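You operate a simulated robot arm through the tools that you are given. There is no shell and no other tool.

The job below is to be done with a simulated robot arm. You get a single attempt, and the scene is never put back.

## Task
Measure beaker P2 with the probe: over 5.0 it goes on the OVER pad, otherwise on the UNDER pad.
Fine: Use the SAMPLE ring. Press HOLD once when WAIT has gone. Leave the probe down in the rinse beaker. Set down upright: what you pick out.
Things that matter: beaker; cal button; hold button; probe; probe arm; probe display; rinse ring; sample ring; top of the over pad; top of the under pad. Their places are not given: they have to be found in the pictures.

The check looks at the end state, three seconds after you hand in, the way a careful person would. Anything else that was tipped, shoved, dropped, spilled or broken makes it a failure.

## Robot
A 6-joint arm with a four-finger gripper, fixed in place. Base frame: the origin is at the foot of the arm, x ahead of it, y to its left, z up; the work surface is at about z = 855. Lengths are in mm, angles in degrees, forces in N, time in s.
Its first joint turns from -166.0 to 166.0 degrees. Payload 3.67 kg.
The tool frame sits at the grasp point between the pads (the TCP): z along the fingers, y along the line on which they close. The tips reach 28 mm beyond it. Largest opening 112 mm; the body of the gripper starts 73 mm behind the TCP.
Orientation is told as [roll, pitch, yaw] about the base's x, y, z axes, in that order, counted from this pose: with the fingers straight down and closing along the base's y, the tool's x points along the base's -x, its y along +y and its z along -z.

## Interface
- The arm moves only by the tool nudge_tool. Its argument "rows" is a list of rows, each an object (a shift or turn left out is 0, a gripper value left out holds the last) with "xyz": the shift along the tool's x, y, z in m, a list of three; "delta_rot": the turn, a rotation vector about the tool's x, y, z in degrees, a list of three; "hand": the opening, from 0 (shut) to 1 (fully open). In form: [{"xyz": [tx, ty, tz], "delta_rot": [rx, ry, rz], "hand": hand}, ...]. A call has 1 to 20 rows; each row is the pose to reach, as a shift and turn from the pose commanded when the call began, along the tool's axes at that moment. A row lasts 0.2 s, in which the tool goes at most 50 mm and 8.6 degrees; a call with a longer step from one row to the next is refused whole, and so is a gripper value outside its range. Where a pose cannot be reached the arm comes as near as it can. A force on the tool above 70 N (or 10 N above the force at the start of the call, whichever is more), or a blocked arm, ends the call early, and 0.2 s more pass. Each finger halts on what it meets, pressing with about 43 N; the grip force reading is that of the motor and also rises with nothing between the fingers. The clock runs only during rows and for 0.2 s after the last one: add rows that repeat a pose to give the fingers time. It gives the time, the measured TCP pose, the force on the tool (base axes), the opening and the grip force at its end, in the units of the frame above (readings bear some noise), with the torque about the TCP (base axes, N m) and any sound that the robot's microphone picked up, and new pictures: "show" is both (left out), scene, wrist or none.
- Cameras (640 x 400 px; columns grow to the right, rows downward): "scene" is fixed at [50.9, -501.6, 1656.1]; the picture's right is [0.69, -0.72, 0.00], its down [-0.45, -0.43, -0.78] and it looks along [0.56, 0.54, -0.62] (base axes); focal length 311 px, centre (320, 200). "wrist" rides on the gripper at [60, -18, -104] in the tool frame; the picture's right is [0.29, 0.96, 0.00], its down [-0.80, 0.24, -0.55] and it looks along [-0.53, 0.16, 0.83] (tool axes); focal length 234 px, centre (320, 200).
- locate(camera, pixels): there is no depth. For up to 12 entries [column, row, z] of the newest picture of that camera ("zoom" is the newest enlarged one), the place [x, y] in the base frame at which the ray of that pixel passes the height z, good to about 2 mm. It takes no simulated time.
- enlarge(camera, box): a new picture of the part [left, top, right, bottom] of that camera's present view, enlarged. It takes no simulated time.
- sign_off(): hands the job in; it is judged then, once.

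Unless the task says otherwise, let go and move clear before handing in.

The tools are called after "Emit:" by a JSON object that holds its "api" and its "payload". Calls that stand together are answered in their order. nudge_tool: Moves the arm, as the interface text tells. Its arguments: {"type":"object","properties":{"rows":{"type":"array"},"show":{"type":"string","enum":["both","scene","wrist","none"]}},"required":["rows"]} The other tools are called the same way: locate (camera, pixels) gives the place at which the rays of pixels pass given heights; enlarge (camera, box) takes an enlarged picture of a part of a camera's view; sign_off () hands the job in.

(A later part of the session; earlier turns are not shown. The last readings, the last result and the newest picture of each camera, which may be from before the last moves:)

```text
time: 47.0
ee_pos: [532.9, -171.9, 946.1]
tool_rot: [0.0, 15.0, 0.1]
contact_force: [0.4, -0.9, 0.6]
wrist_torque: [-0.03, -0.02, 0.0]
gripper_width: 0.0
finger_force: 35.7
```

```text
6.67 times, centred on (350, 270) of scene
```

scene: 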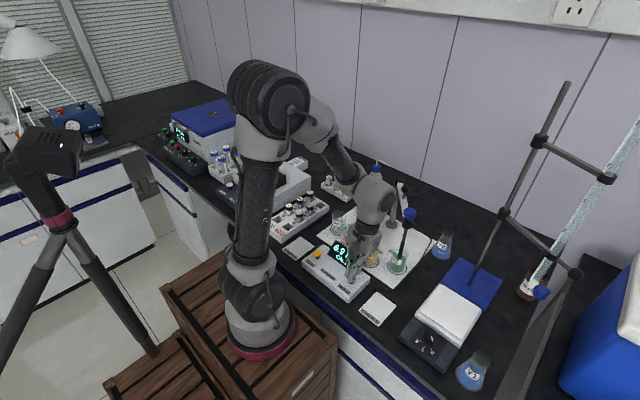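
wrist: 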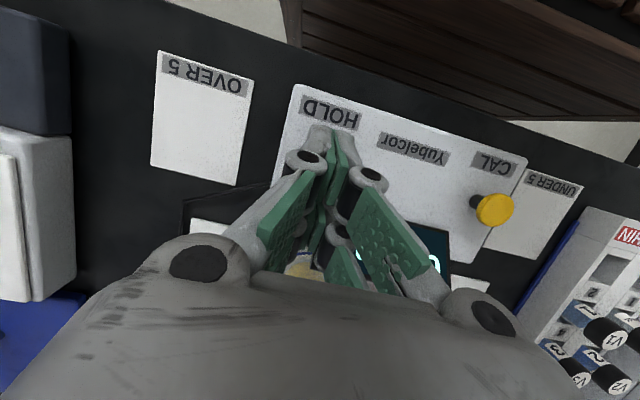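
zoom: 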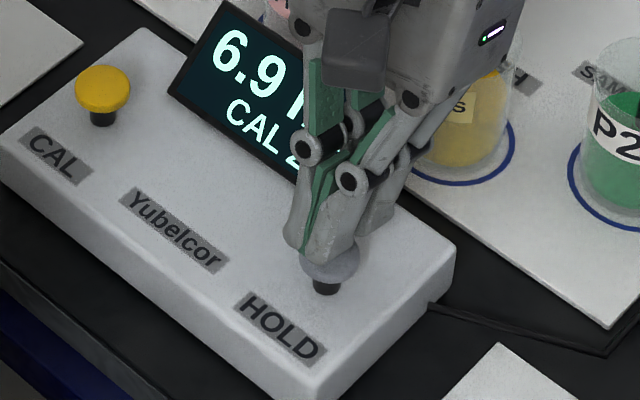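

The tips are right above the button cap (zoom (325,250)). I'll move down 8 mm slowly and check force and sound.

Emit:
{"api": "nudge_tool", "payload": {"rows": [{"xyz": [-0.0008, 0, 0.0029]}, {"xyz": [-0.0013, 0, 0.0048]}, {"xyz": [-0.0018, 0, 0.0068]}, {"xyz": [-0.0021, 0, 0.0077]}, {"xyz": [-0.0021, 0, 0.0077]}]}}

Emit:
{"api": "enlarge", "payload": {"camera": "scene", "box": [320, 240, 380, 300]}}

```text
time: 48.2
ee_pos: [532.9, -170.6, 938.2]
tool_rot: [0.0, 15.1, 0.1]
contact_force: [-0.7, 1.3, -0.3]
wrist_torque: [-0.02, -0.01, -0.05]
gripper_width: 0.2
finger_force: 35.6
```

scene: 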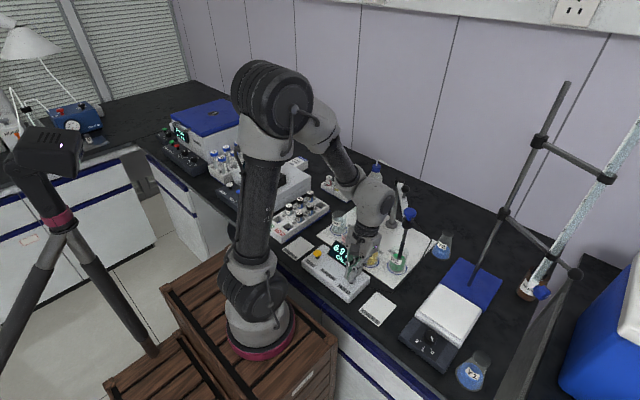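
wrist: 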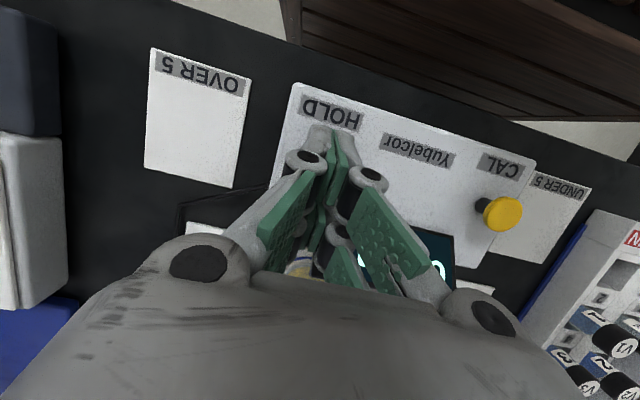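

```text
6.67 times, centred on (350, 270) of scene
```

zoom: 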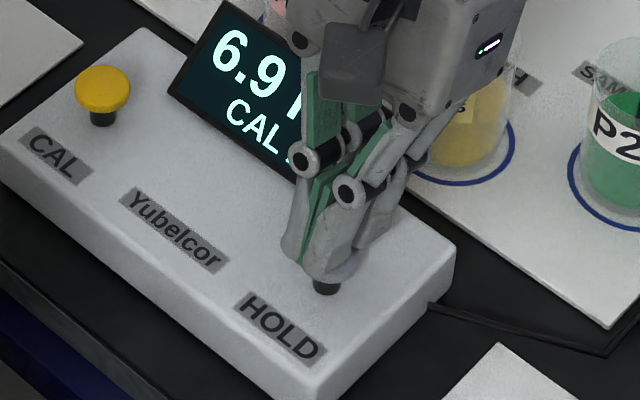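

No contact force yet, with the tips nearly on the cap. I'll press further down 4 mm in small steps.

Emit:
{"api": "nudge_tool", "payload": {"rows": [{"xyz": [-0.0003, 0, 0.001]}, {"xyz": [-0.0005, 0, 0.0019]}, {"xyz": [-0.0008, 0, 0.0029]}, {"xyz": [-0.001, 0, 0.0039]}, {"xyz": [-0.001, 0, 0.0039]}]}}

Emit:
{"api": "enlarge", "payload": {"camera": "scene", "box": [320, 240, 380, 300]}}

```text
time: 49.4
ee_pos: [533.1, -170.0, 934.4]
tool_rot: [-0.1, 15.0, 0.1]
contact_force: [1.0, 0.5, 1.3]
wrist_torque: [-0.02, -0.01, -0.01]
gripper_width: 6.1
finger_force: 36.1
```

scene: 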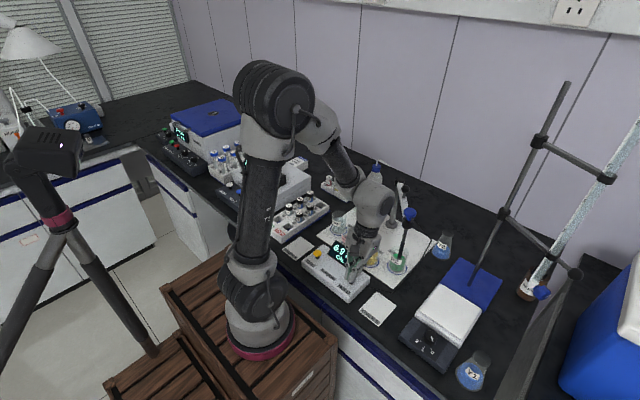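
wrist: 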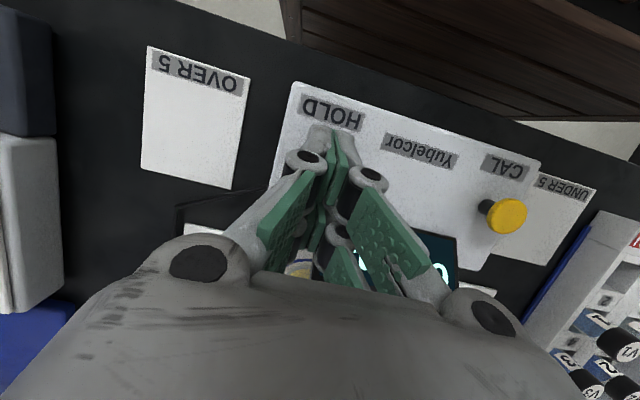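

```text
6.67 times, centred on (350, 270) of scene
```

zoom: 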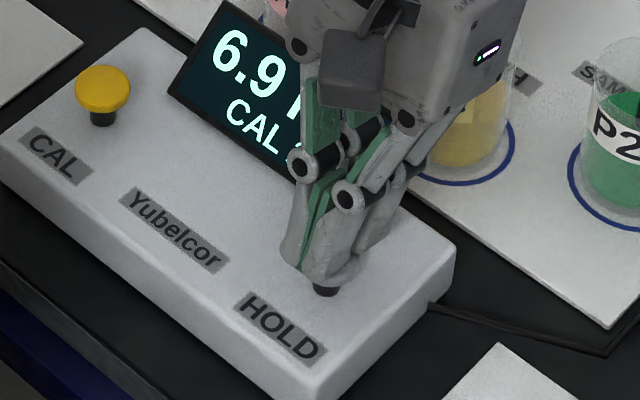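

Contact seems to start: the opening reading crept to 6 mm while the force is small. I'll press 2 mm more and watch the force and the display.

Emit:
{"api": "nudge_tool", "payload": {"rows": [{"xyz": [-0.0003, 0, 0.001]}, {"xyz": [-0.0005, 0, 0.0019]}, {"xyz": [-0.0005, 0, 0.0019]}]}}

Emit:
{"api": "enlarge", "payload": {"camera": "scene", "box": [330, 250, 370, 290]}}

Emit:
{"api": "enlarge", "payload": {"camera": "wrist", "box": [260, 80, 380, 200]}}

```text
time: 50.2
ee_pos: [531.8, -170.8, 931.6]
tool_rot: [0.0, 15.1, 0.1]
contact_force: [0.8, 0.0, 1.5]
wrist_torque: [0.02, 0.0, -0.01]
gripper_width: 5.8
finger_force: 34.8
```

scene: 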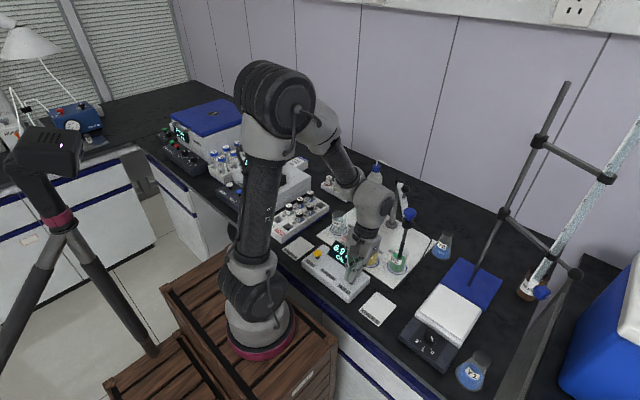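
wrist: 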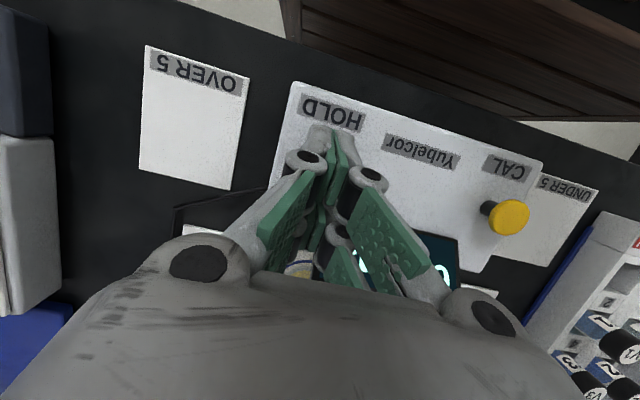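

```text
10.00 times, centred on (350, 270) of scene
```

zoom: 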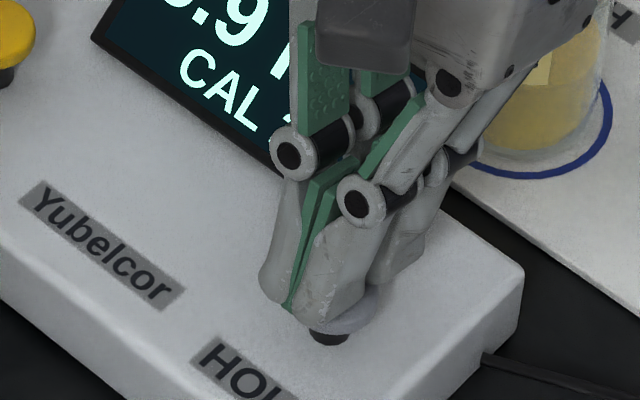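

```text
3.33 times, centred on (320, 140) of wrist
```

zoom: 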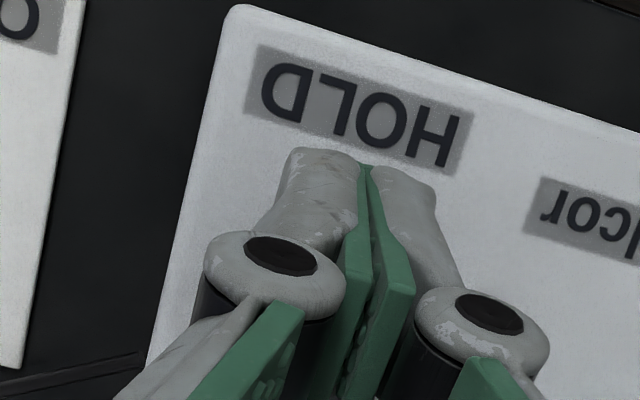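

The display still reads 6.9 / CAL 2 and the cap doesn't clearly look pressed. I'll look more closely at the fingertips and cap before pushing further.

Emit:
{"api": "enlarge", "payload": {"camera": "scene", "box": [340, 270, 362, 292]}}

Emit:
{"api": "locate", "payload": {"camera": "scene", "pixels": [[346.5, 281.2, 905], [350, 282.5, 905], [350.8, 284.3, 890], [352, 282.8, 900]]}}

```text
16.00 times, centred on (351, 281) of scene
```

zoom: 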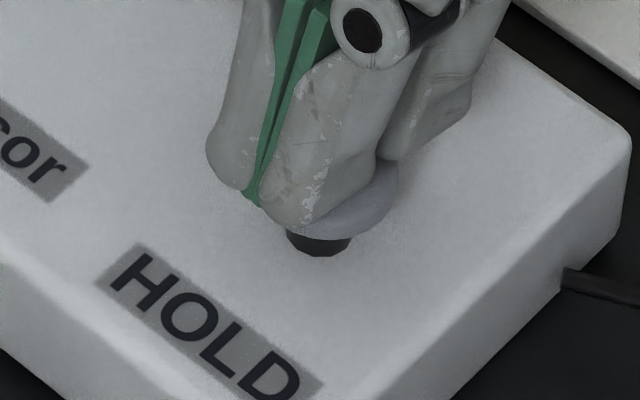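

```text
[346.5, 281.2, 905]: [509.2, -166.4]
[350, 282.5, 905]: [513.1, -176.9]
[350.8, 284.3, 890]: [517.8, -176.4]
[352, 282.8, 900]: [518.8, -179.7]
```

The tips look about 4–5 mm off the cap's middle toward the base but still over it, and the cap is not yet depressed. I'll press on 2 mm more without lifting, shifting 2 mm toward +x.

Emit:
{"api": "nudge_tool", "payload": {"rows": [{"xyz": [-0.0003, 0, 0.001]}, {"xyz": [-0.0005, 0, 0.0019]}, {"xyz": [-0.0005, 0, 0.0019]}]}}

Emit:
{"api": "enlarge", "payload": {"camera": "scene", "box": [335, 255, 365, 290]}}

```text
time: 51.0
ee_pos: [532.3, -170.2, 931.2]
tool_rot: [0.0, 15.0, 0.2]
contact_force: [0.1, 0.9, 1.7]
wrist_torque: [-0.01, 0.0, 0.0]
gripper_width: 5.9
finger_force: 35.8
```

scene: 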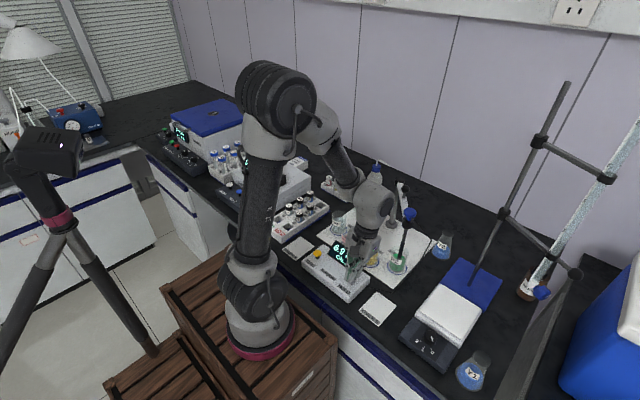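
wrist: 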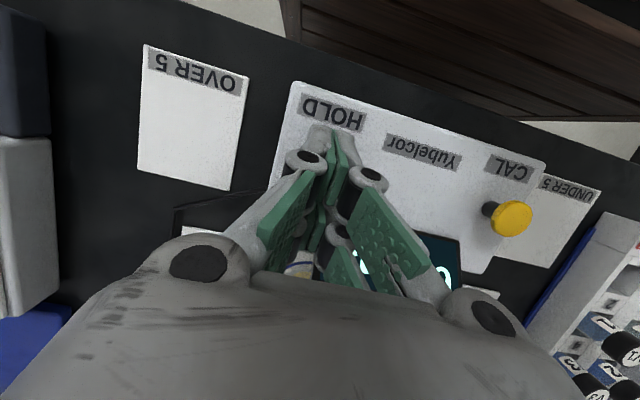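

```text
11.43 times, centred on (350, 272) of scene
```

zoom: 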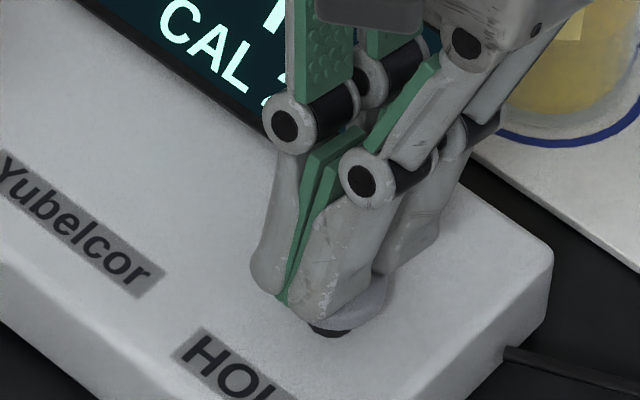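

The cap is now going down (less stem visible at zoom (330,332)). I'll press a further 2 mm.

Emit:
{"api": "nudge_tool", "payload": {"rows": [{"xyz": [-0.0003, 0, 0.001]}, {"xyz": [-0.0005, 0, 0.0019]}, {"xyz": [-0.0005, 0, 0.0019]}]}}

Emit:
{"api": "enlarge", "payload": {"camera": "scene", "box": [325, 240, 365, 290]}}

```text
time: 51.8
ee_pos: [533.5, -170.6, 927.9]
tool_rot: [0.1, 15.1, 0.1]
contact_force: [-0.3, 0.6, 2.2]
wrist_torque: [-0.01, 0.0, -0.01]
gripper_width: 6.1
finger_force: 35.6
```

scene: 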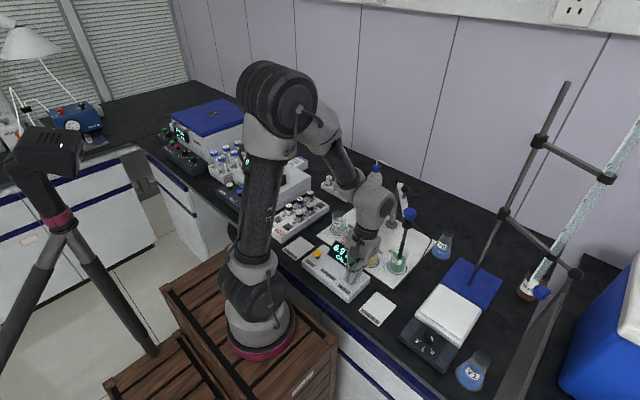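
wrist: 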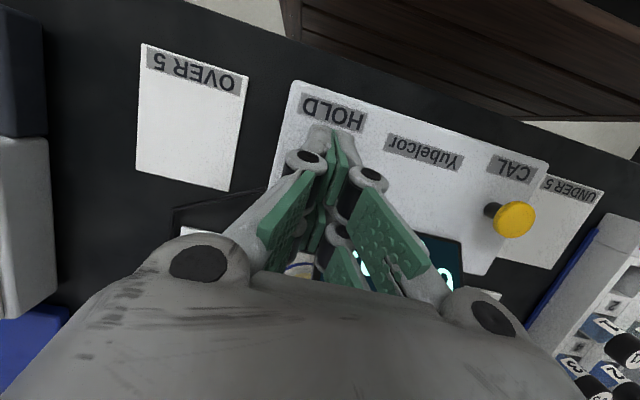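

```text
8.00 times, centred on (345, 265) of scene
```

zoom: 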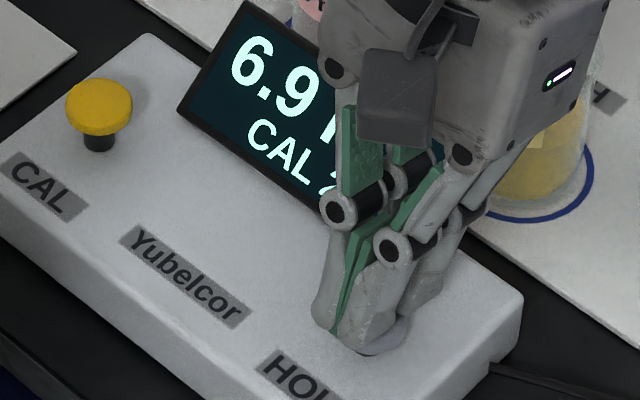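

The stem is almost hidden and the force is 2.2 N, but the display hasn't changed yet. I'll press another 2 mm toward the bottom of travel.

Emit:
{"api": "nudge_tool", "payload": {"rows": [{"xyz": [-0.0003, 0, 0.001]}, {"xyz": [-0.0005, 0, 0.0019]}, {"xyz": [-0.0005, 0, 0.0019]}]}}

Emit:
{"api": "enlarge", "payload": {"camera": "scene", "box": [325, 240, 365, 290]}}

```text
time: 52.6
ee_pos: [532.5, -171.2, 926.1]
tool_rot: [0.0, 15.0, 0.1]
contact_force: [-0.2, -0.5, 2.7]
wrist_torque: [0.01, -0.02, -0.02]
gripper_width: 5.9
finger_force: 35.8
heard: click
```

scene: 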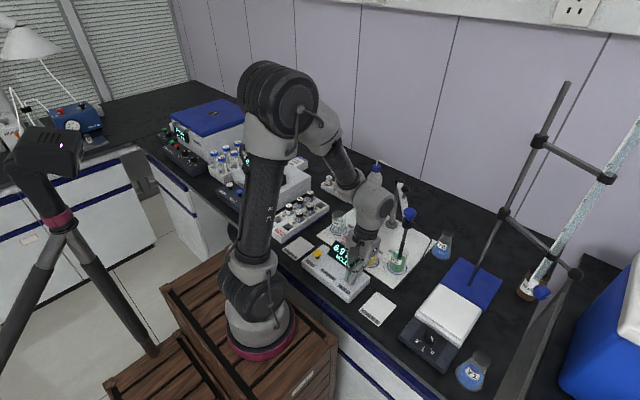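
wrist: 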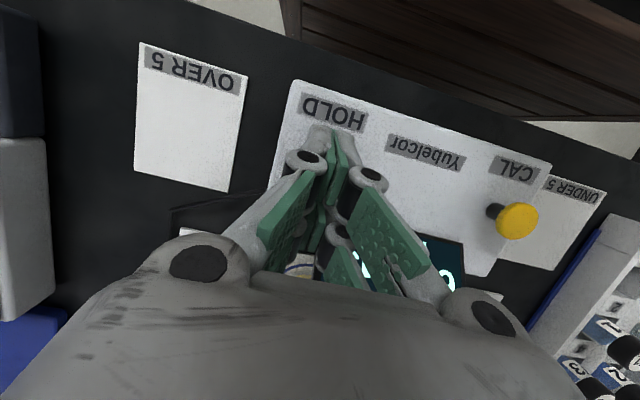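

```text
8.00 times, centred on (345, 265) of scene
```

zoom: 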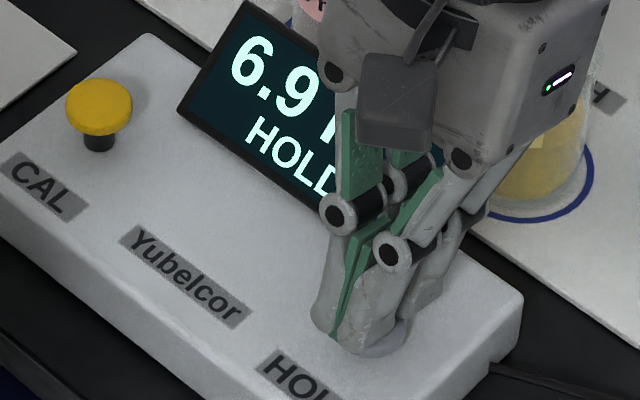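

I heard a click and the display shows 6.9 / HOLD. I'll rise straight up to about z≈1170 and level the tool.

Emit:
{"api": "nudge_tool", "payload": {"rows": [{"xyz": [0.0026, 0, -0.0097]}, {"xyz": [0.0104, 0, -0.0386]}, {"xyz": [0.0207, 0, -0.0773]}, {"xyz": [0.0311, 0, -0.1159], "delta_rot": [0, -4, 0]}, {"xyz": [0.0414, 0, -0.1545], "delta_rot": [0, -8, 0]}, {"xyz": [0.0518, 0, -0.1932], "delta_rot": [0, -12, 0]}, {"xyz": [0.0634, 0, -0.2366], "delta_rot": [0, -15, 0]}, {"xyz": [0.0634, 0, -0.2366], "delta_rot": [0, -15, 0]}]}}

Emit:
{"api": "enlarge", "payload": {"camera": "scene", "box": [315, 190, 425, 300]}}

```text
time: 54.4
ee_pos: [533.0, -171.2, 1171.7]
tool_rot: [0.0, 0.0, 0.1]
contact_force: [-0.1, -0.1, 0.1]
wrist_torque: [0.02, 0.0, -0.02]
gripper_width: 0.0
finger_force: 35.9
```

scene: 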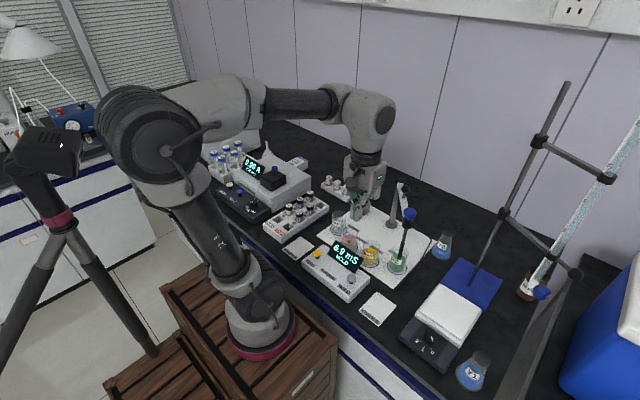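
wrist: 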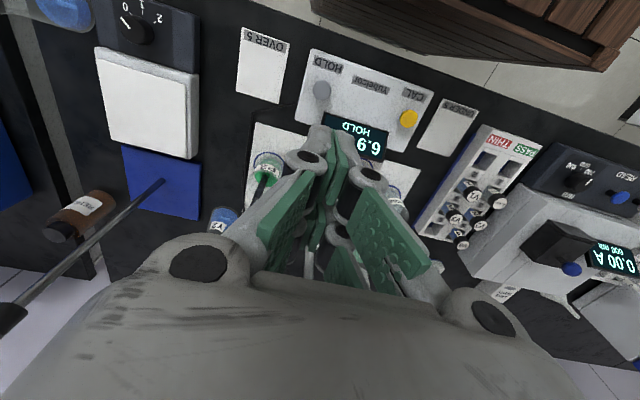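

```text
3.64 times, centred on (370, 245) of scene
```

zoom: 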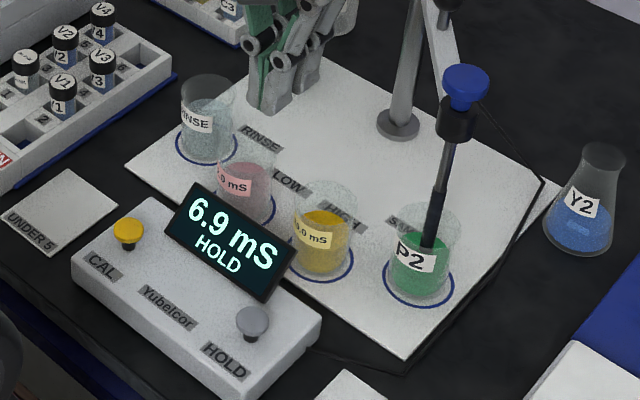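

The meter holds 6.9 mS, the button has returned and the probe is still in P2. I'll go back above the probe disc at about (694,-226).

Emit:
{"api": "nudge_tool", "payload": {"rows": [{"xyz": [-0.03, -0.01, -0.015], "delta_rot": [0, 0, -7]}, {"xyz": [-0.062, -0.021, -0.015], "delta_rot": [0, 0, -15]}, {"xyz": [-0.095, -0.0325, -0.015], "delta_rot": [0, 0, -23]}, {"xyz": [-0.128, -0.0435, -0.015], "delta_rot": [0, 0, -31], "hand": 0.6}, {"xyz": [-0.161, -0.055, -0.015], "delta_rot": [0, 0, -38.6], "hand": 0.6}, {"xyz": [-0.161, -0.055, -0.015], "delta_rot": [0, 0, -38.6]}]}}

Emit:
{"api": "enlarge", "payload": {"camera": "wrist", "box": [260, 60, 380, 180]}}

```text
time: 55.8
ee_pos: [692.8, -225.8, 1187.4]
tool_rot: [0.0, 0.1, 38.8]
contact_force: [0.6, -0.7, 0.7]
wrist_torque: [0.0, -0.08, -0.05]
gripper_width: 67.2
finger_force: 0.0
```

scene: 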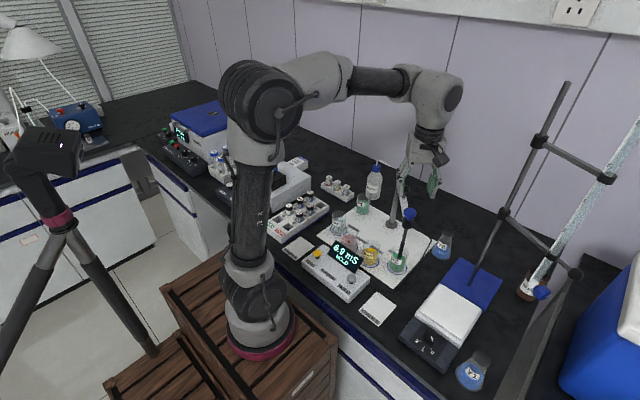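
wrist: 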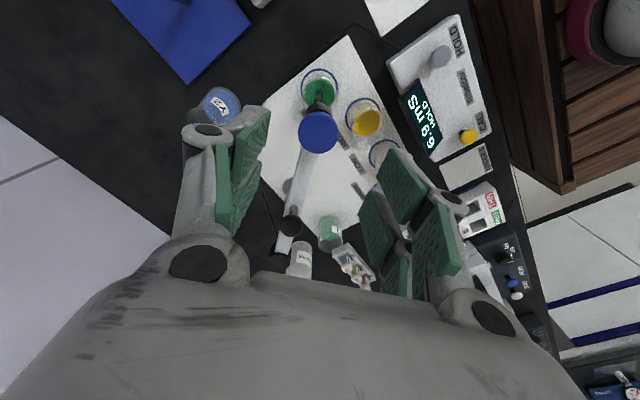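

```text
3.33 times, centred on (320, 120) of wrist
```

zoom: 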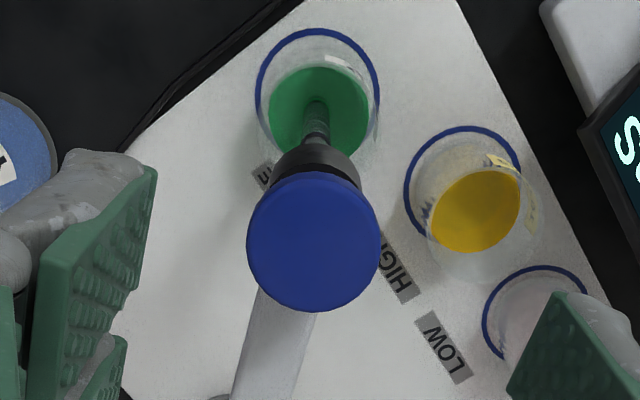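

The disc appears at wrist (318,133), within 2 mm of the tool axis. I'll go down 84 mm with a small correction and grip it.

Emit:
{"api": "nudge_tool", "payload": {"rows": [{"xyz": [0, -0.0015, 0.03]}, {"xyz": [0, -0.0015, 0.06]}, {"xyz": [0, -0.0015, 0.078]}, {"xyz": [0, -0.0015, 0.084]}, {"xyz": [0, -0.0015, 0.084]}, {"xyz": [0, -0.0015, 0.084], "hand": 0.4}, {"xyz": [0, -0.0015, 0.084], "hand": 0.2}, {"xyz": [0, -0.0015, 0.084], "hand": 0.2}, {"xyz": [0, -0.0015, 0.084], "hand": 0.2}]}}

Emit:
{"api": "enlarge", "payload": {"camera": "scene", "box": [350, 180, 440, 280]}}

```text
time: 57.8
ee_pos: [693.2, -226.8, 1102.0]
tool_rot: [-0.1, 0.0, 38.6]
contact_force: [-0.3, 0.4, 0.5]
wrist_torque: [0.04, 0.0, 0.03]
gripper_width: 32.1
finger_force: 45.3
```

scene: 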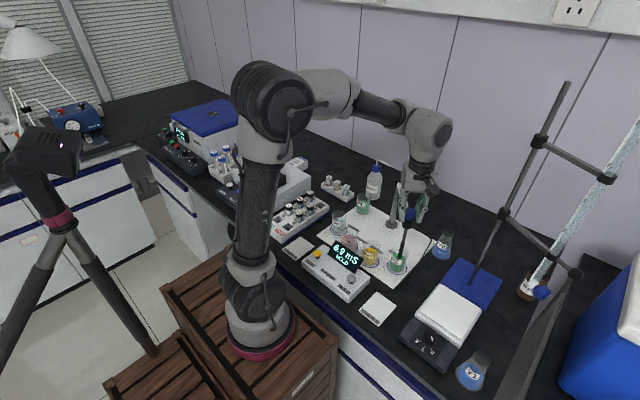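
wrist: 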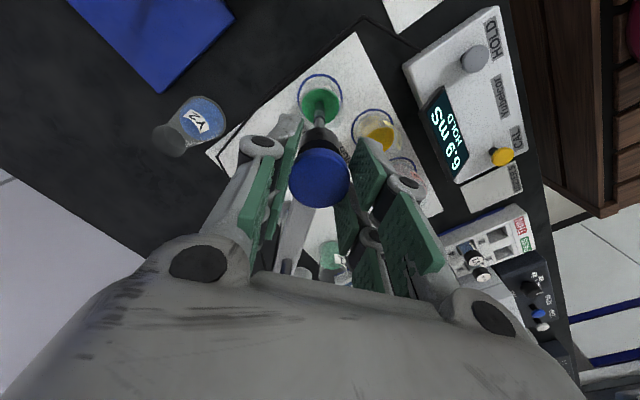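

```text
4.00 times, centred on (395, 230) of scene
```

zoom: 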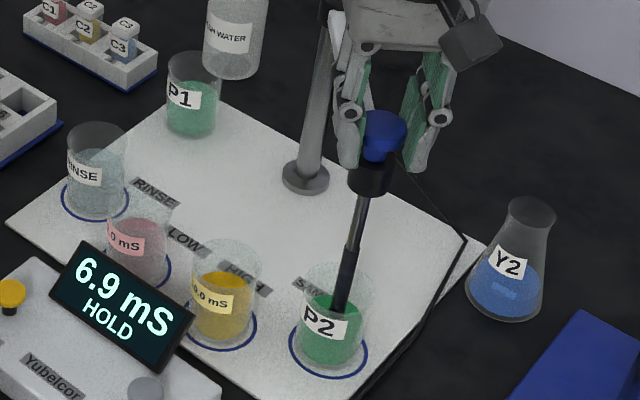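

The disc is gripped again (32 mm). I'll lift 75 mm, staying short of the upper stop.

Emit:
{"api": "nudge_tool", "payload": {"rows": [{"xyz": [0, 0, -0.006]}, {"xyz": [0, 0, -0.016]}, {"xyz": [0, 0, -0.027]}, {"xyz": [0, 0, -0.038]}, {"xyz": [0, 0, -0.049]}, {"xyz": [0, 0, -0.06]}, {"xyz": [0, 0, -0.07]}, {"xyz": [0, 0, -0.075]}, {"xyz": [0, 0, -0.075]}]}}

Emit:
{"api": "enlarge", "payload": {"camera": "scene", "box": [350, 170, 440, 280]}}

```text
time: 59.8
ee_pos: [694.1, -227.0, 1177.8]
tool_rot: [0.0, 0.0, 38.6]
contact_force: [-8.2, -7.3, 1.0]
wrist_torque: [-0.26, 0.27, -0.03]
gripper_width: 31.8
finger_force: 44.9
```

scene: 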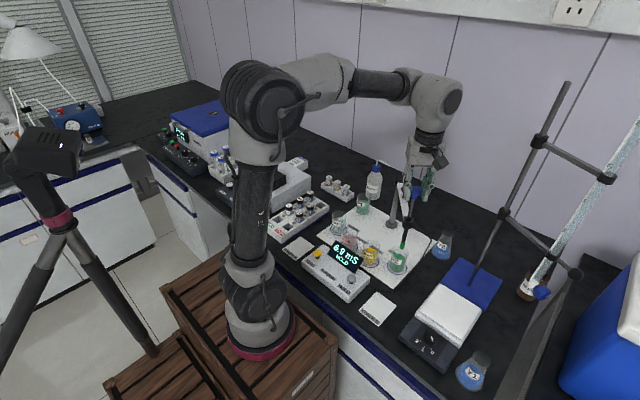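
wrist: 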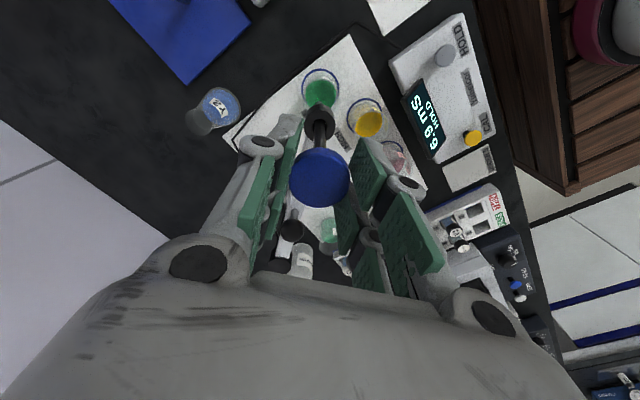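

```text
3.64 times, centred on (395, 225) of scene
```

zoom: 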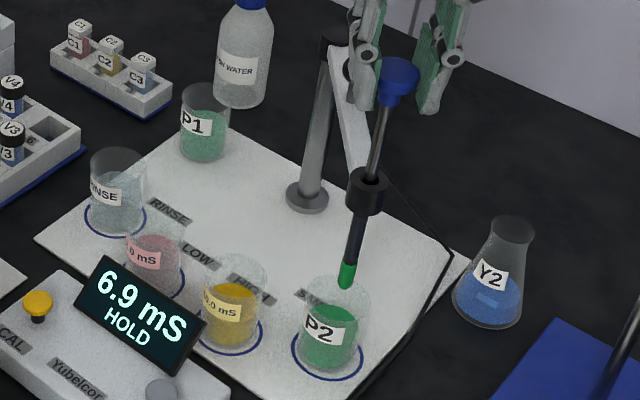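

The probe tip is clear of P2 (zoom (345,287)) and HOLD stays on. I'll swing back 20° toward rinse with a 0.5 mm outward correction.

Emit:
{"api": "nudge_tool", "payload": {"rows": [{"xyz": [0.0005, 0, 0]}, {"xyz": [0.0004, 0.007, 0], "delta_rot": [0, 0, 2]}, {"xyz": [0.0001, 0.014, 0], "delta_rot": [0, 0, 4]}, {"xyz": [-0.0012, 0.0278, 0], "delta_rot": [0, 0, 8]}, {"xyz": [-0.0036, 0.0416, 0], "delta_rot": [0, 0, 12]}, {"xyz": [-0.0069, 0.0551, 0], "delta_rot": [0, 0, 16]}, {"xyz": [-0.0111, 0.0684, 0], "delta_rot": [0, 0, 20]}, {"xyz": [-0.0111, 0.0684, 0], "delta_rot": [0, 0, 20]}], "show": "scene"}}

Emit:
{"api": "enlarge", "payload": {"camera": "scene", "box": [330, 170, 430, 280]}}

```text
time: 61.6
ee_pos: [659.4, -165.4, 1176.5]
tool_rot: [0.0, 0.0, 18.6]
contact_force: [1.0, 1.1, 1.1]
wrist_torque: [0.03, -0.01, 0.1]
gripper_width: 31.9
finger_force: 45.2
```

scene: 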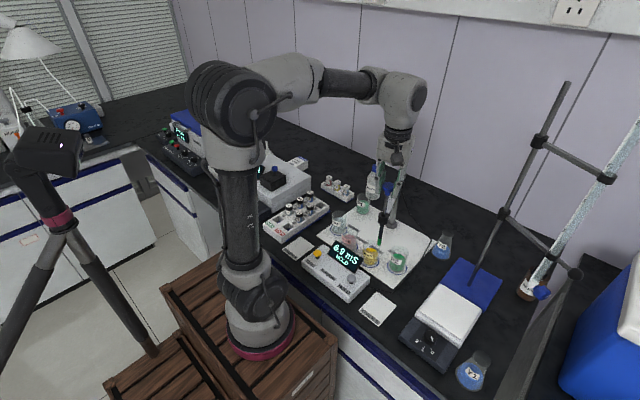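

```text
3.64 times, centred on (380, 225) of scene
```

zoom: 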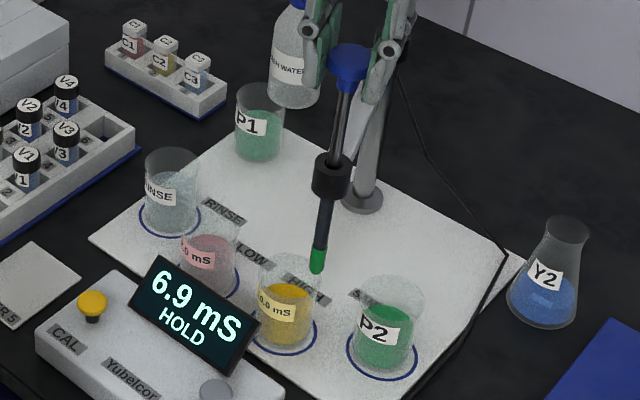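

The force is near zero and the tip is above HIGH's rim. I'll swing another 20°.

Emit:
{"api": "nudge_tool", "payload": {"rows": [{"xyz": [-0.0001, 0.007, 0], "delta_rot": [0, 0, 2]}, {"xyz": [-0.0004, 0.014, 0], "delta_rot": [0, 0, 4]}, {"xyz": [-0.0017, 0.0278, 0], "delta_rot": [0, 0, 8]}, {"xyz": [-0.0041, 0.0416, 0], "delta_rot": [0, 0, 12]}, {"xyz": [-0.0074, 0.0551, 0], "delta_rot": [0, 0, 16]}, {"xyz": [-0.0116, 0.0684, 0], "delta_rot": [0, 0, 20]}, {"xyz": [-0.0116, 0.0684, 0], "delta_rot": [0, 0, 20]}], "show": "scene"}}

Emit:
{"api": "enlarge", "payload": {"camera": "scene", "box": [320, 160, 420, 270]}}

```text
time: 63.2
ee_pos: [648.8, -97.0, 1177.6]
tool_rot: [0.0, 0.0, -1.4]
contact_force: [-1.7, 0.0, 0.1]
wrist_torque: [-0.05, 0.16, 0.0]
gripper_width: 31.8
finger_force: 45.1
```

scene: 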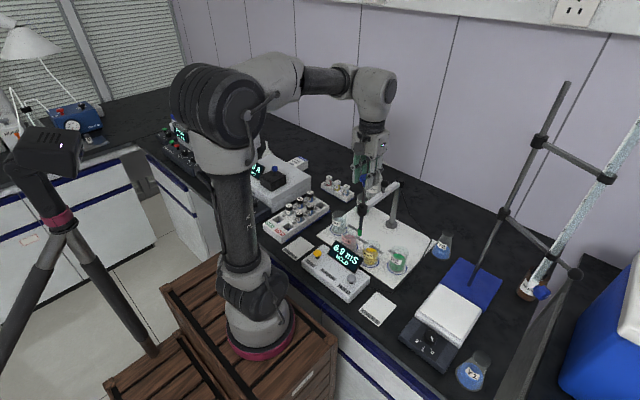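

```text
3.64 times, centred on (370, 215) of scene
```

zoom: 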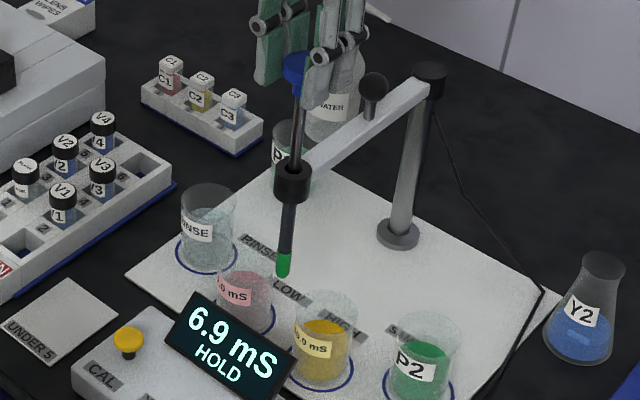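

The force stays small and the probe is between HIGH and LOW. I'll swing another 20°.

Emit:
{"api": "nudge_tool", "payload": {"rows": [{"xyz": [-0.0001, 0.007, 0], "delta_rot": [0, 0, 2]}, {"xyz": [-0.0004, 0.014, 0], "delta_rot": [0, 0, 4]}, {"xyz": [-0.0017, 0.0278, 0], "delta_rot": [0, 0, 8]}, {"xyz": [-0.0041, 0.0416, 0], "delta_rot": [0, 0, 12]}, {"xyz": [-0.0074, 0.0551, 0], "delta_rot": [0, 0, 16]}, {"xyz": [-0.0116, 0.0684, 0], "delta_rot": [0, 0, 20]}, {"xyz": [-0.0116, 0.0684, 0], "delta_rot": [0, 0, 20]}], "show": "scene"}}

Emit:
{"api": "enlarge", "payload": {"camera": "scene", "box": [310, 150, 410, 260]}}

```text
time: 64.8
ee_pos: [661.9, -29.7, 1176.7]
tool_rot: [0.0, 0.1, -21.4]
contact_force: [-9.1, 4.3, -0.5]
wrist_torque: [-0.01, -0.05, 0.01]
gripper_width: 31.7
finger_force: 45.3
```

scene: 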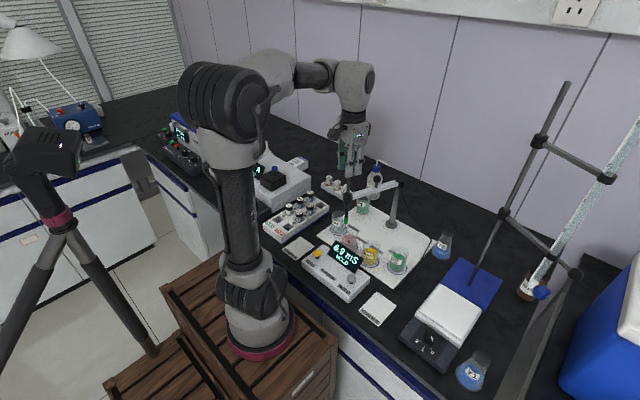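

```text
3.64 times, centred on (360, 205) of scene
```

zoom: 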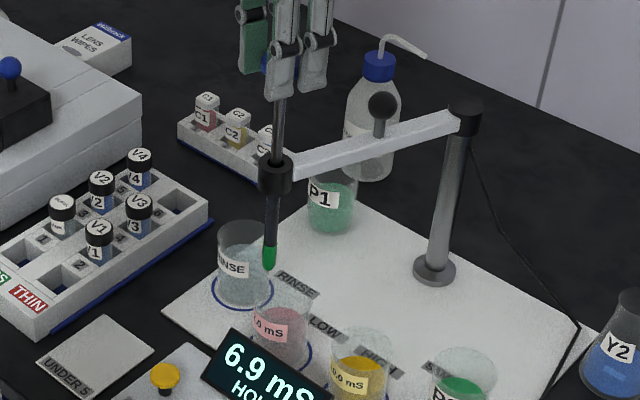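

A 10 N outward push says I'm about 0.5 mm too far in. I'll correct and swing the last 18.6° to the rinse beaker at (694,27).

Emit:
{"api": "nudge_tool", "payload": {"rows": [{"xyz": [0.0005, 0, 0]}, {"xyz": [0.0005, 0.007, 0], "delta_rot": [0, 0, 2]}, {"xyz": [0.0002, 0.014, 0], "delta_rot": [0, 0, 4]}, {"xyz": [-0.001, 0.0278, 0], "delta_rot": [0, 0, 8]}, {"xyz": [-0.0033, 0.0416, 0], "delta_rot": [0, 0, 12]}, {"xyz": [-0.0065, 0.0551, 0], "delta_rot": [0, 0, 16]}, {"xyz": [-0.0091, 0.0638, 0], "delta_rot": [0, 0, 18.6]}, {"xyz": [-0.0091, 0.0638, 0], "delta_rot": [0, 0, 18.6]}]}}

Emit:
{"api": "enlarge", "payload": {"camera": "scene", "box": [320, 195, 360, 245]}}

Emit:
{"api": "enlarge", "payload": {"camera": "wrist", "box": [260, 40, 400, 180]}}

```text
time: 66.6
ee_pos: [694.7, 26.2, 1177.2]
tool_rot: [0.0, 0.0, -40.0]
contact_force: [-1.1, 2.5, 0.7]
wrist_torque: [0.0, -0.13, 0.17]
gripper_width: 31.6
finger_force: 45.3
```

scene: 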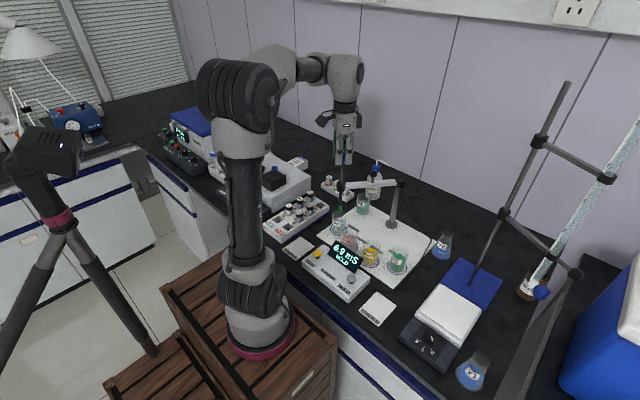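
wrist: 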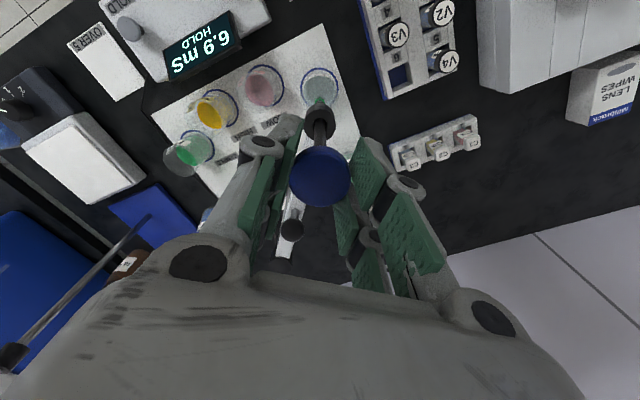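

```text
8.00 times, centred on (340, 220) of scene
```

zoom: 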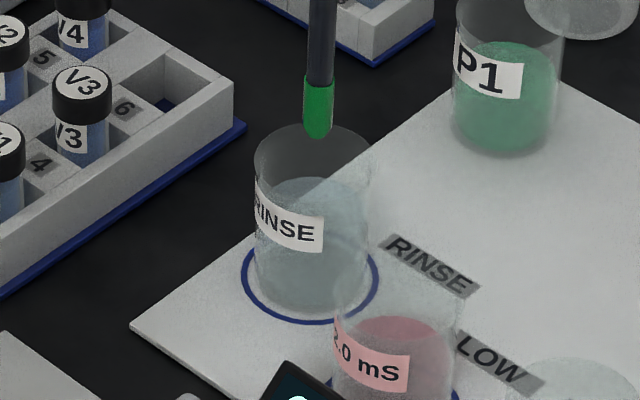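

```text
2.86 times, centred on (330, 110) of wrist
```

zoom: 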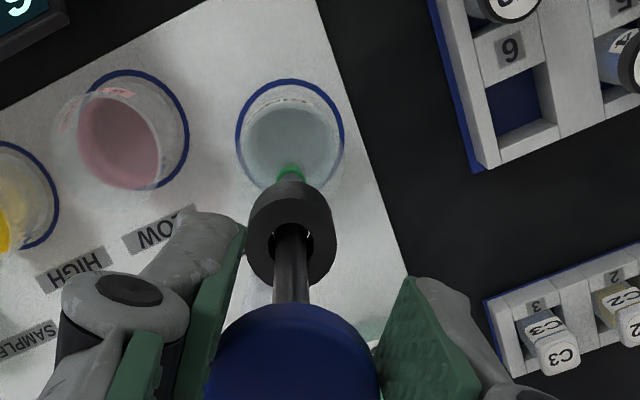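

The tip hangs over the rinse beaker just as at the start. I'll lower it 74 mm.

Emit:
{"api": "nudge_tool", "payload": {"rows": [{"xyz": [0, 0, 0.006]}, {"xyz": [0, 0, 0.015]}, {"xyz": [0, 0, 0.025]}, {"xyz": [0, 0, 0.035]}, {"xyz": [0, 0, 0.045]}, {"xyz": [0, 0, 0.055]}, {"xyz": [0, 0, 0.064]}, {"xyz": [0, 0, 0.07]}, {"xyz": [0, 0, 0.072]}, {"xyz": [0, 0, 0.074]}, {"xyz": [0, 0, 0.074]}]}}

Emit:
{"api": "enlarge", "payload": {"camera": "scene", "box": [310, 160, 400, 270]}}

```text
time: 69.0
ee_pos: [694.6, 25.5, 1102.8]
tool_rot: [-0.1, 0.0, -40.0]
contact_force: [-0.9, 0.1, -2.1]
wrist_torque: [-0.05, -0.06, -0.03]
gripper_width: 31.9
finger_force: 45.2
```

scene: 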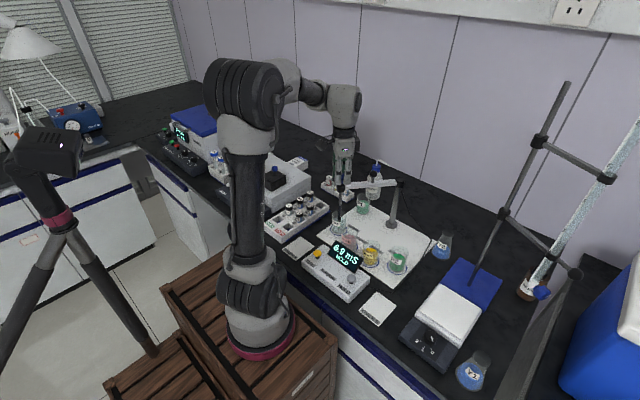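
wrist: 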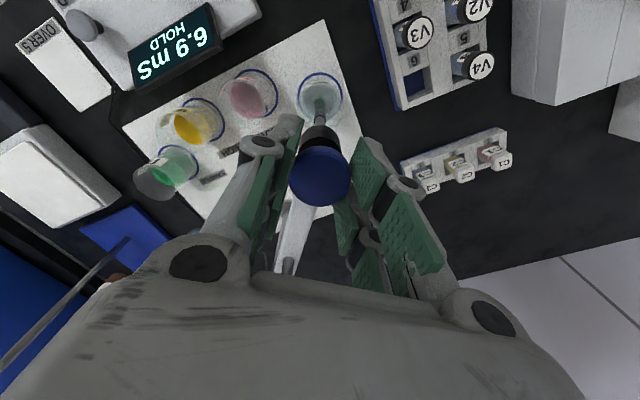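

```text
3.64 times, centred on (355, 215) of scene
```

zoom: 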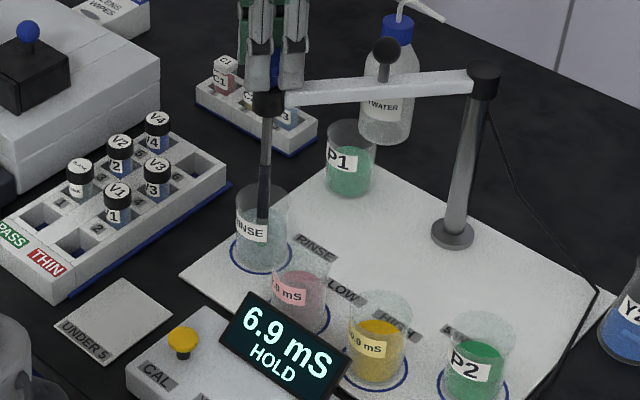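

The probe is back down in the rinse beaker at its original height. I'll let go and rise clear.

Emit:
{"api": "nudge_tool", "payload": {"rows": [{"xyz": [0, 0, 0.001]}, {"xyz": [0, 0, 0.001], "hand": 0.45}, {"xyz": [0, 0, 0.001], "hand": 0.6}, {"xyz": [0, 0, 0.001], "hand": 0.6}, {"xyz": [0, 0, -0.02]}, {"xyz": [0, 0, -0.055]}, {"xyz": [0, 0, -0.09]}, {"xyz": [0, 0, -0.09]}]}}

Emit:
{"api": "enlarge", "payload": {"camera": "scene", "box": [310, 160, 400, 270]}}

```text
time: 70.8
ee_pos: [695.1, 26.2, 1194.3]
tool_rot: [0.0, 0.0, -39.9]
contact_force: [0.3, 0.8, -0.5]
wrist_torque: [0.02, -0.01, -0.03]
gripper_width: 67.2
finger_force: 0.1
```

scene: 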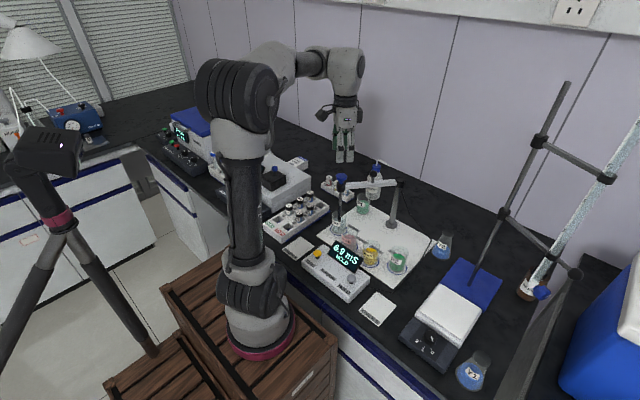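
wrist: 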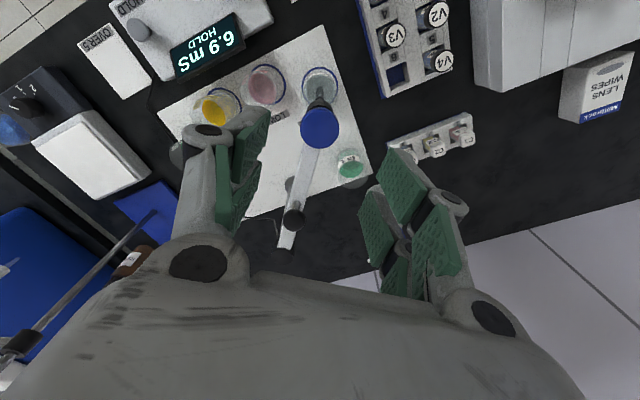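

```text
3.64 times, centred on (355, 215) of scene
```

zoom: 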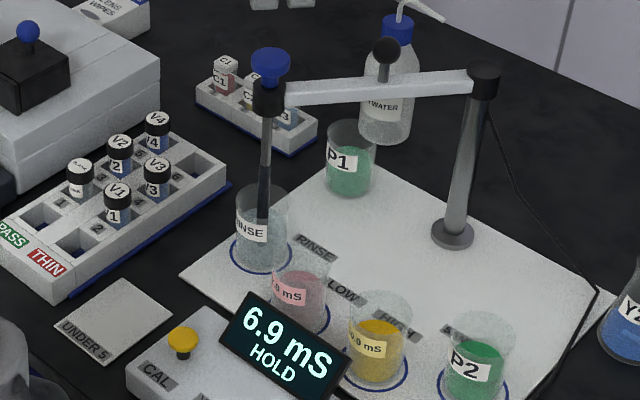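

The probe rests in rinse, the meter still holds 6.9 mS, and P2 waits in the SAMPLE ring. I'll move above P2 with yaw 75 again.

Emit:
{"api": "nudge_tool", "payload": {"rows": [{"xyz": [-0.0105, -0.0125, 0], "delta_rot": [0, 0, -7.67]}, {"xyz": [-0.0217, -0.0258, 0], "delta_rot": [0, 0, -15.3]}, {"xyz": [-0.0325, -0.0388, 0], "delta_rot": [0, 0, -23]}, {"xyz": [-0.0434, -0.0517, 0], "delta_rot": [0, 0, -30.7]}, {"xyz": [-0.0542, -0.0646, 0], "delta_rot": [0, 0, -38.3]}, {"xyz": [-0.0651, -0.0775, 0], "delta_rot": [0, 0, -46]}, {"xyz": [-0.0759, -0.0904, 0], "delta_rot": [0, 0, -53.7]}, {"xyz": [-0.0868, -0.1034, 0], "delta_rot": [0, 0, -61.3]}, {"xyz": [-0.0976, -0.1163, 0], "delta_rot": [0, 0, -69]}, {"xyz": [-0.1085, -0.1292, 0], "delta_rot": [0, 0, -76.7]}, {"xyz": [-0.1193, -0.1421, 0], "delta_rot": [0, 0, -84.3]}, {"xyz": [-0.1302, -0.155, 0], "delta_rot": [0, 0, -92]}, {"xyz": [-0.141, -0.168, 0], "delta_rot": [0, 0, -99.7]}, {"xyz": [-0.1519, -0.1809, 0], "delta_rot": [0, 0, -107.3]}, {"xyz": [-0.1627, -0.1938, 0], "delta_rot": [0, 0, -115], "hand": 0.63}, {"xyz": [-0.1627, -0.1938, 0.05], "delta_rot": [0, 0, -115]}, {"xyz": [-0.1627, -0.1938, 0.1], "delta_rot": [0, 0, -115]}, {"xyz": [-0.1627, -0.1938, 0.14], "delta_rot": [0, 0, -115]}, {"xyz": [-0.1627, -0.1938, 0.14], "delta_rot": [0, 0, -115]}]}}

Emit:
{"api": "enlarge", "payload": {"camera": "wrist", "box": [260, 60, 380, 200]}}

```text
time: 74.8
ee_pos: [693.4, -225.9, 1052.4]
tool_rot: [-0.1, 0.0, 75.1]
contact_force: [0.1, -0.4, -0.1]
wrist_torque: [-0.01, -0.03, 0.02]
gripper_width: 70.5
finger_force: 0.0
```

scene: 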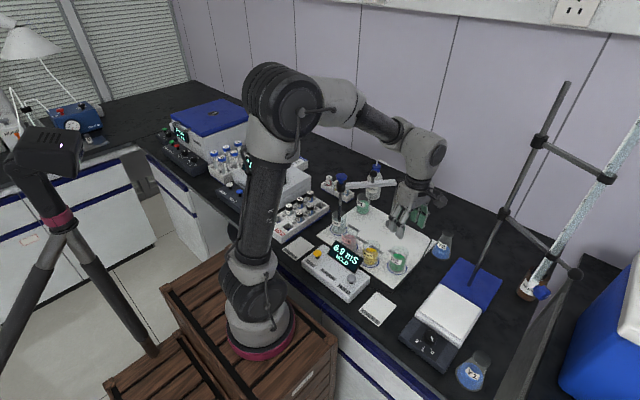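
wrist: 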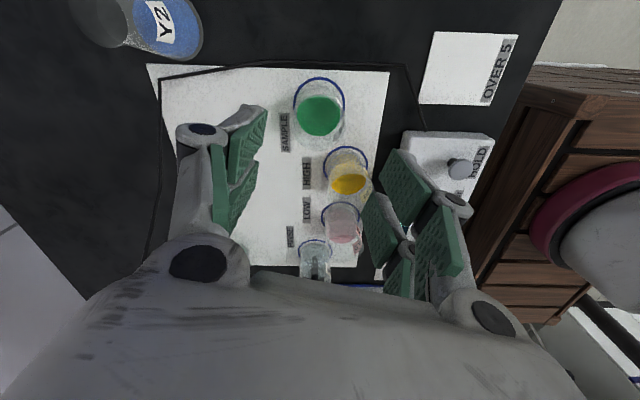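

```text
2.86 times, centred on (320, 130) of wrist
```

zoom: 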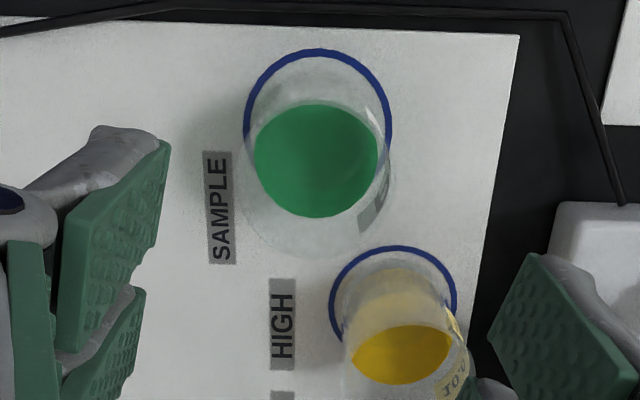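

P2's rim is at about wrist (319,122) and the OVER pad at (468,68). I'll locate both.

Emit:
{"api": "locate", "payload": {"camera": "wrist", "pixels": [[319, 121.6, 925], [319, 116, 895], [434, 31, 858], [519, 35, 858], [500, 106, 858], [418, 103, 858], [458, 165, 910]]}}

Emit:
{"api": "enlarge", "payload": {"camera": "wrist", "box": [400, 10, 540, 130]}}

Emit:
{"api": "enlarge", "payload": {"camera": "scene", "box": [350, 280, 410, 330]}}

Emit:
{"api": "locate", "payload": {"camera": "scene", "pixels": [[377.5, 308.6, 858], [376.5, 291.5, 858], [396.6, 306, 858], [378.8, 326.6, 858], [358.5, 310.5, 858]]}}

```text
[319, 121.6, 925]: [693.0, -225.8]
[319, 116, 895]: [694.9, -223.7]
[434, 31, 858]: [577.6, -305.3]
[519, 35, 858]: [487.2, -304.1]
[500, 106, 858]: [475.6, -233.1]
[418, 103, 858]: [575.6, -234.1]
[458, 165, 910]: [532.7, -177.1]
```

```text
3.33 times, centred on (470, 70) of wrist
```

zoom: 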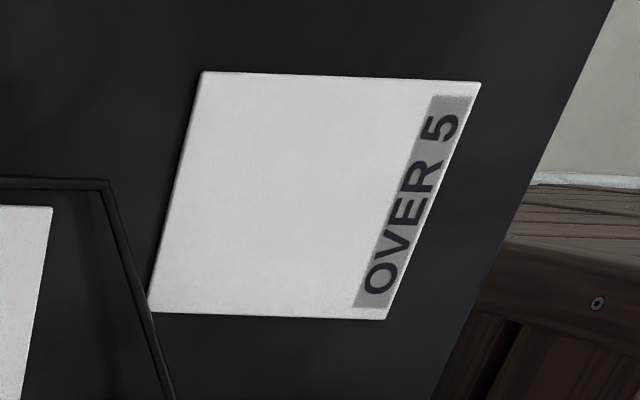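

```text
8.00 times, centred on (380, 305) of scene
```

zoom: 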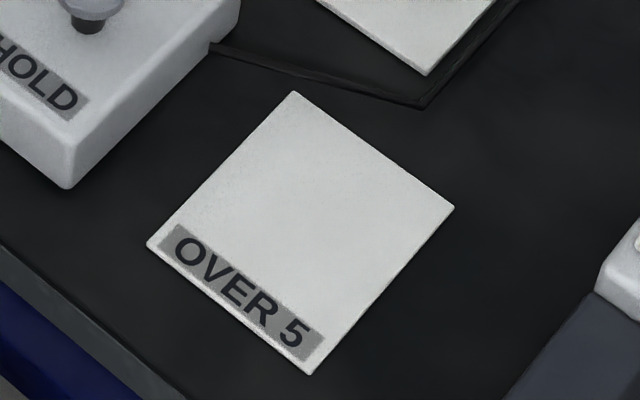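

```text
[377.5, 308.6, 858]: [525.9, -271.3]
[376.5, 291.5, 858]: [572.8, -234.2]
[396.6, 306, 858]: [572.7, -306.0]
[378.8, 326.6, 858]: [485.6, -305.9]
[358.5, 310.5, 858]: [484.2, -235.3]
```

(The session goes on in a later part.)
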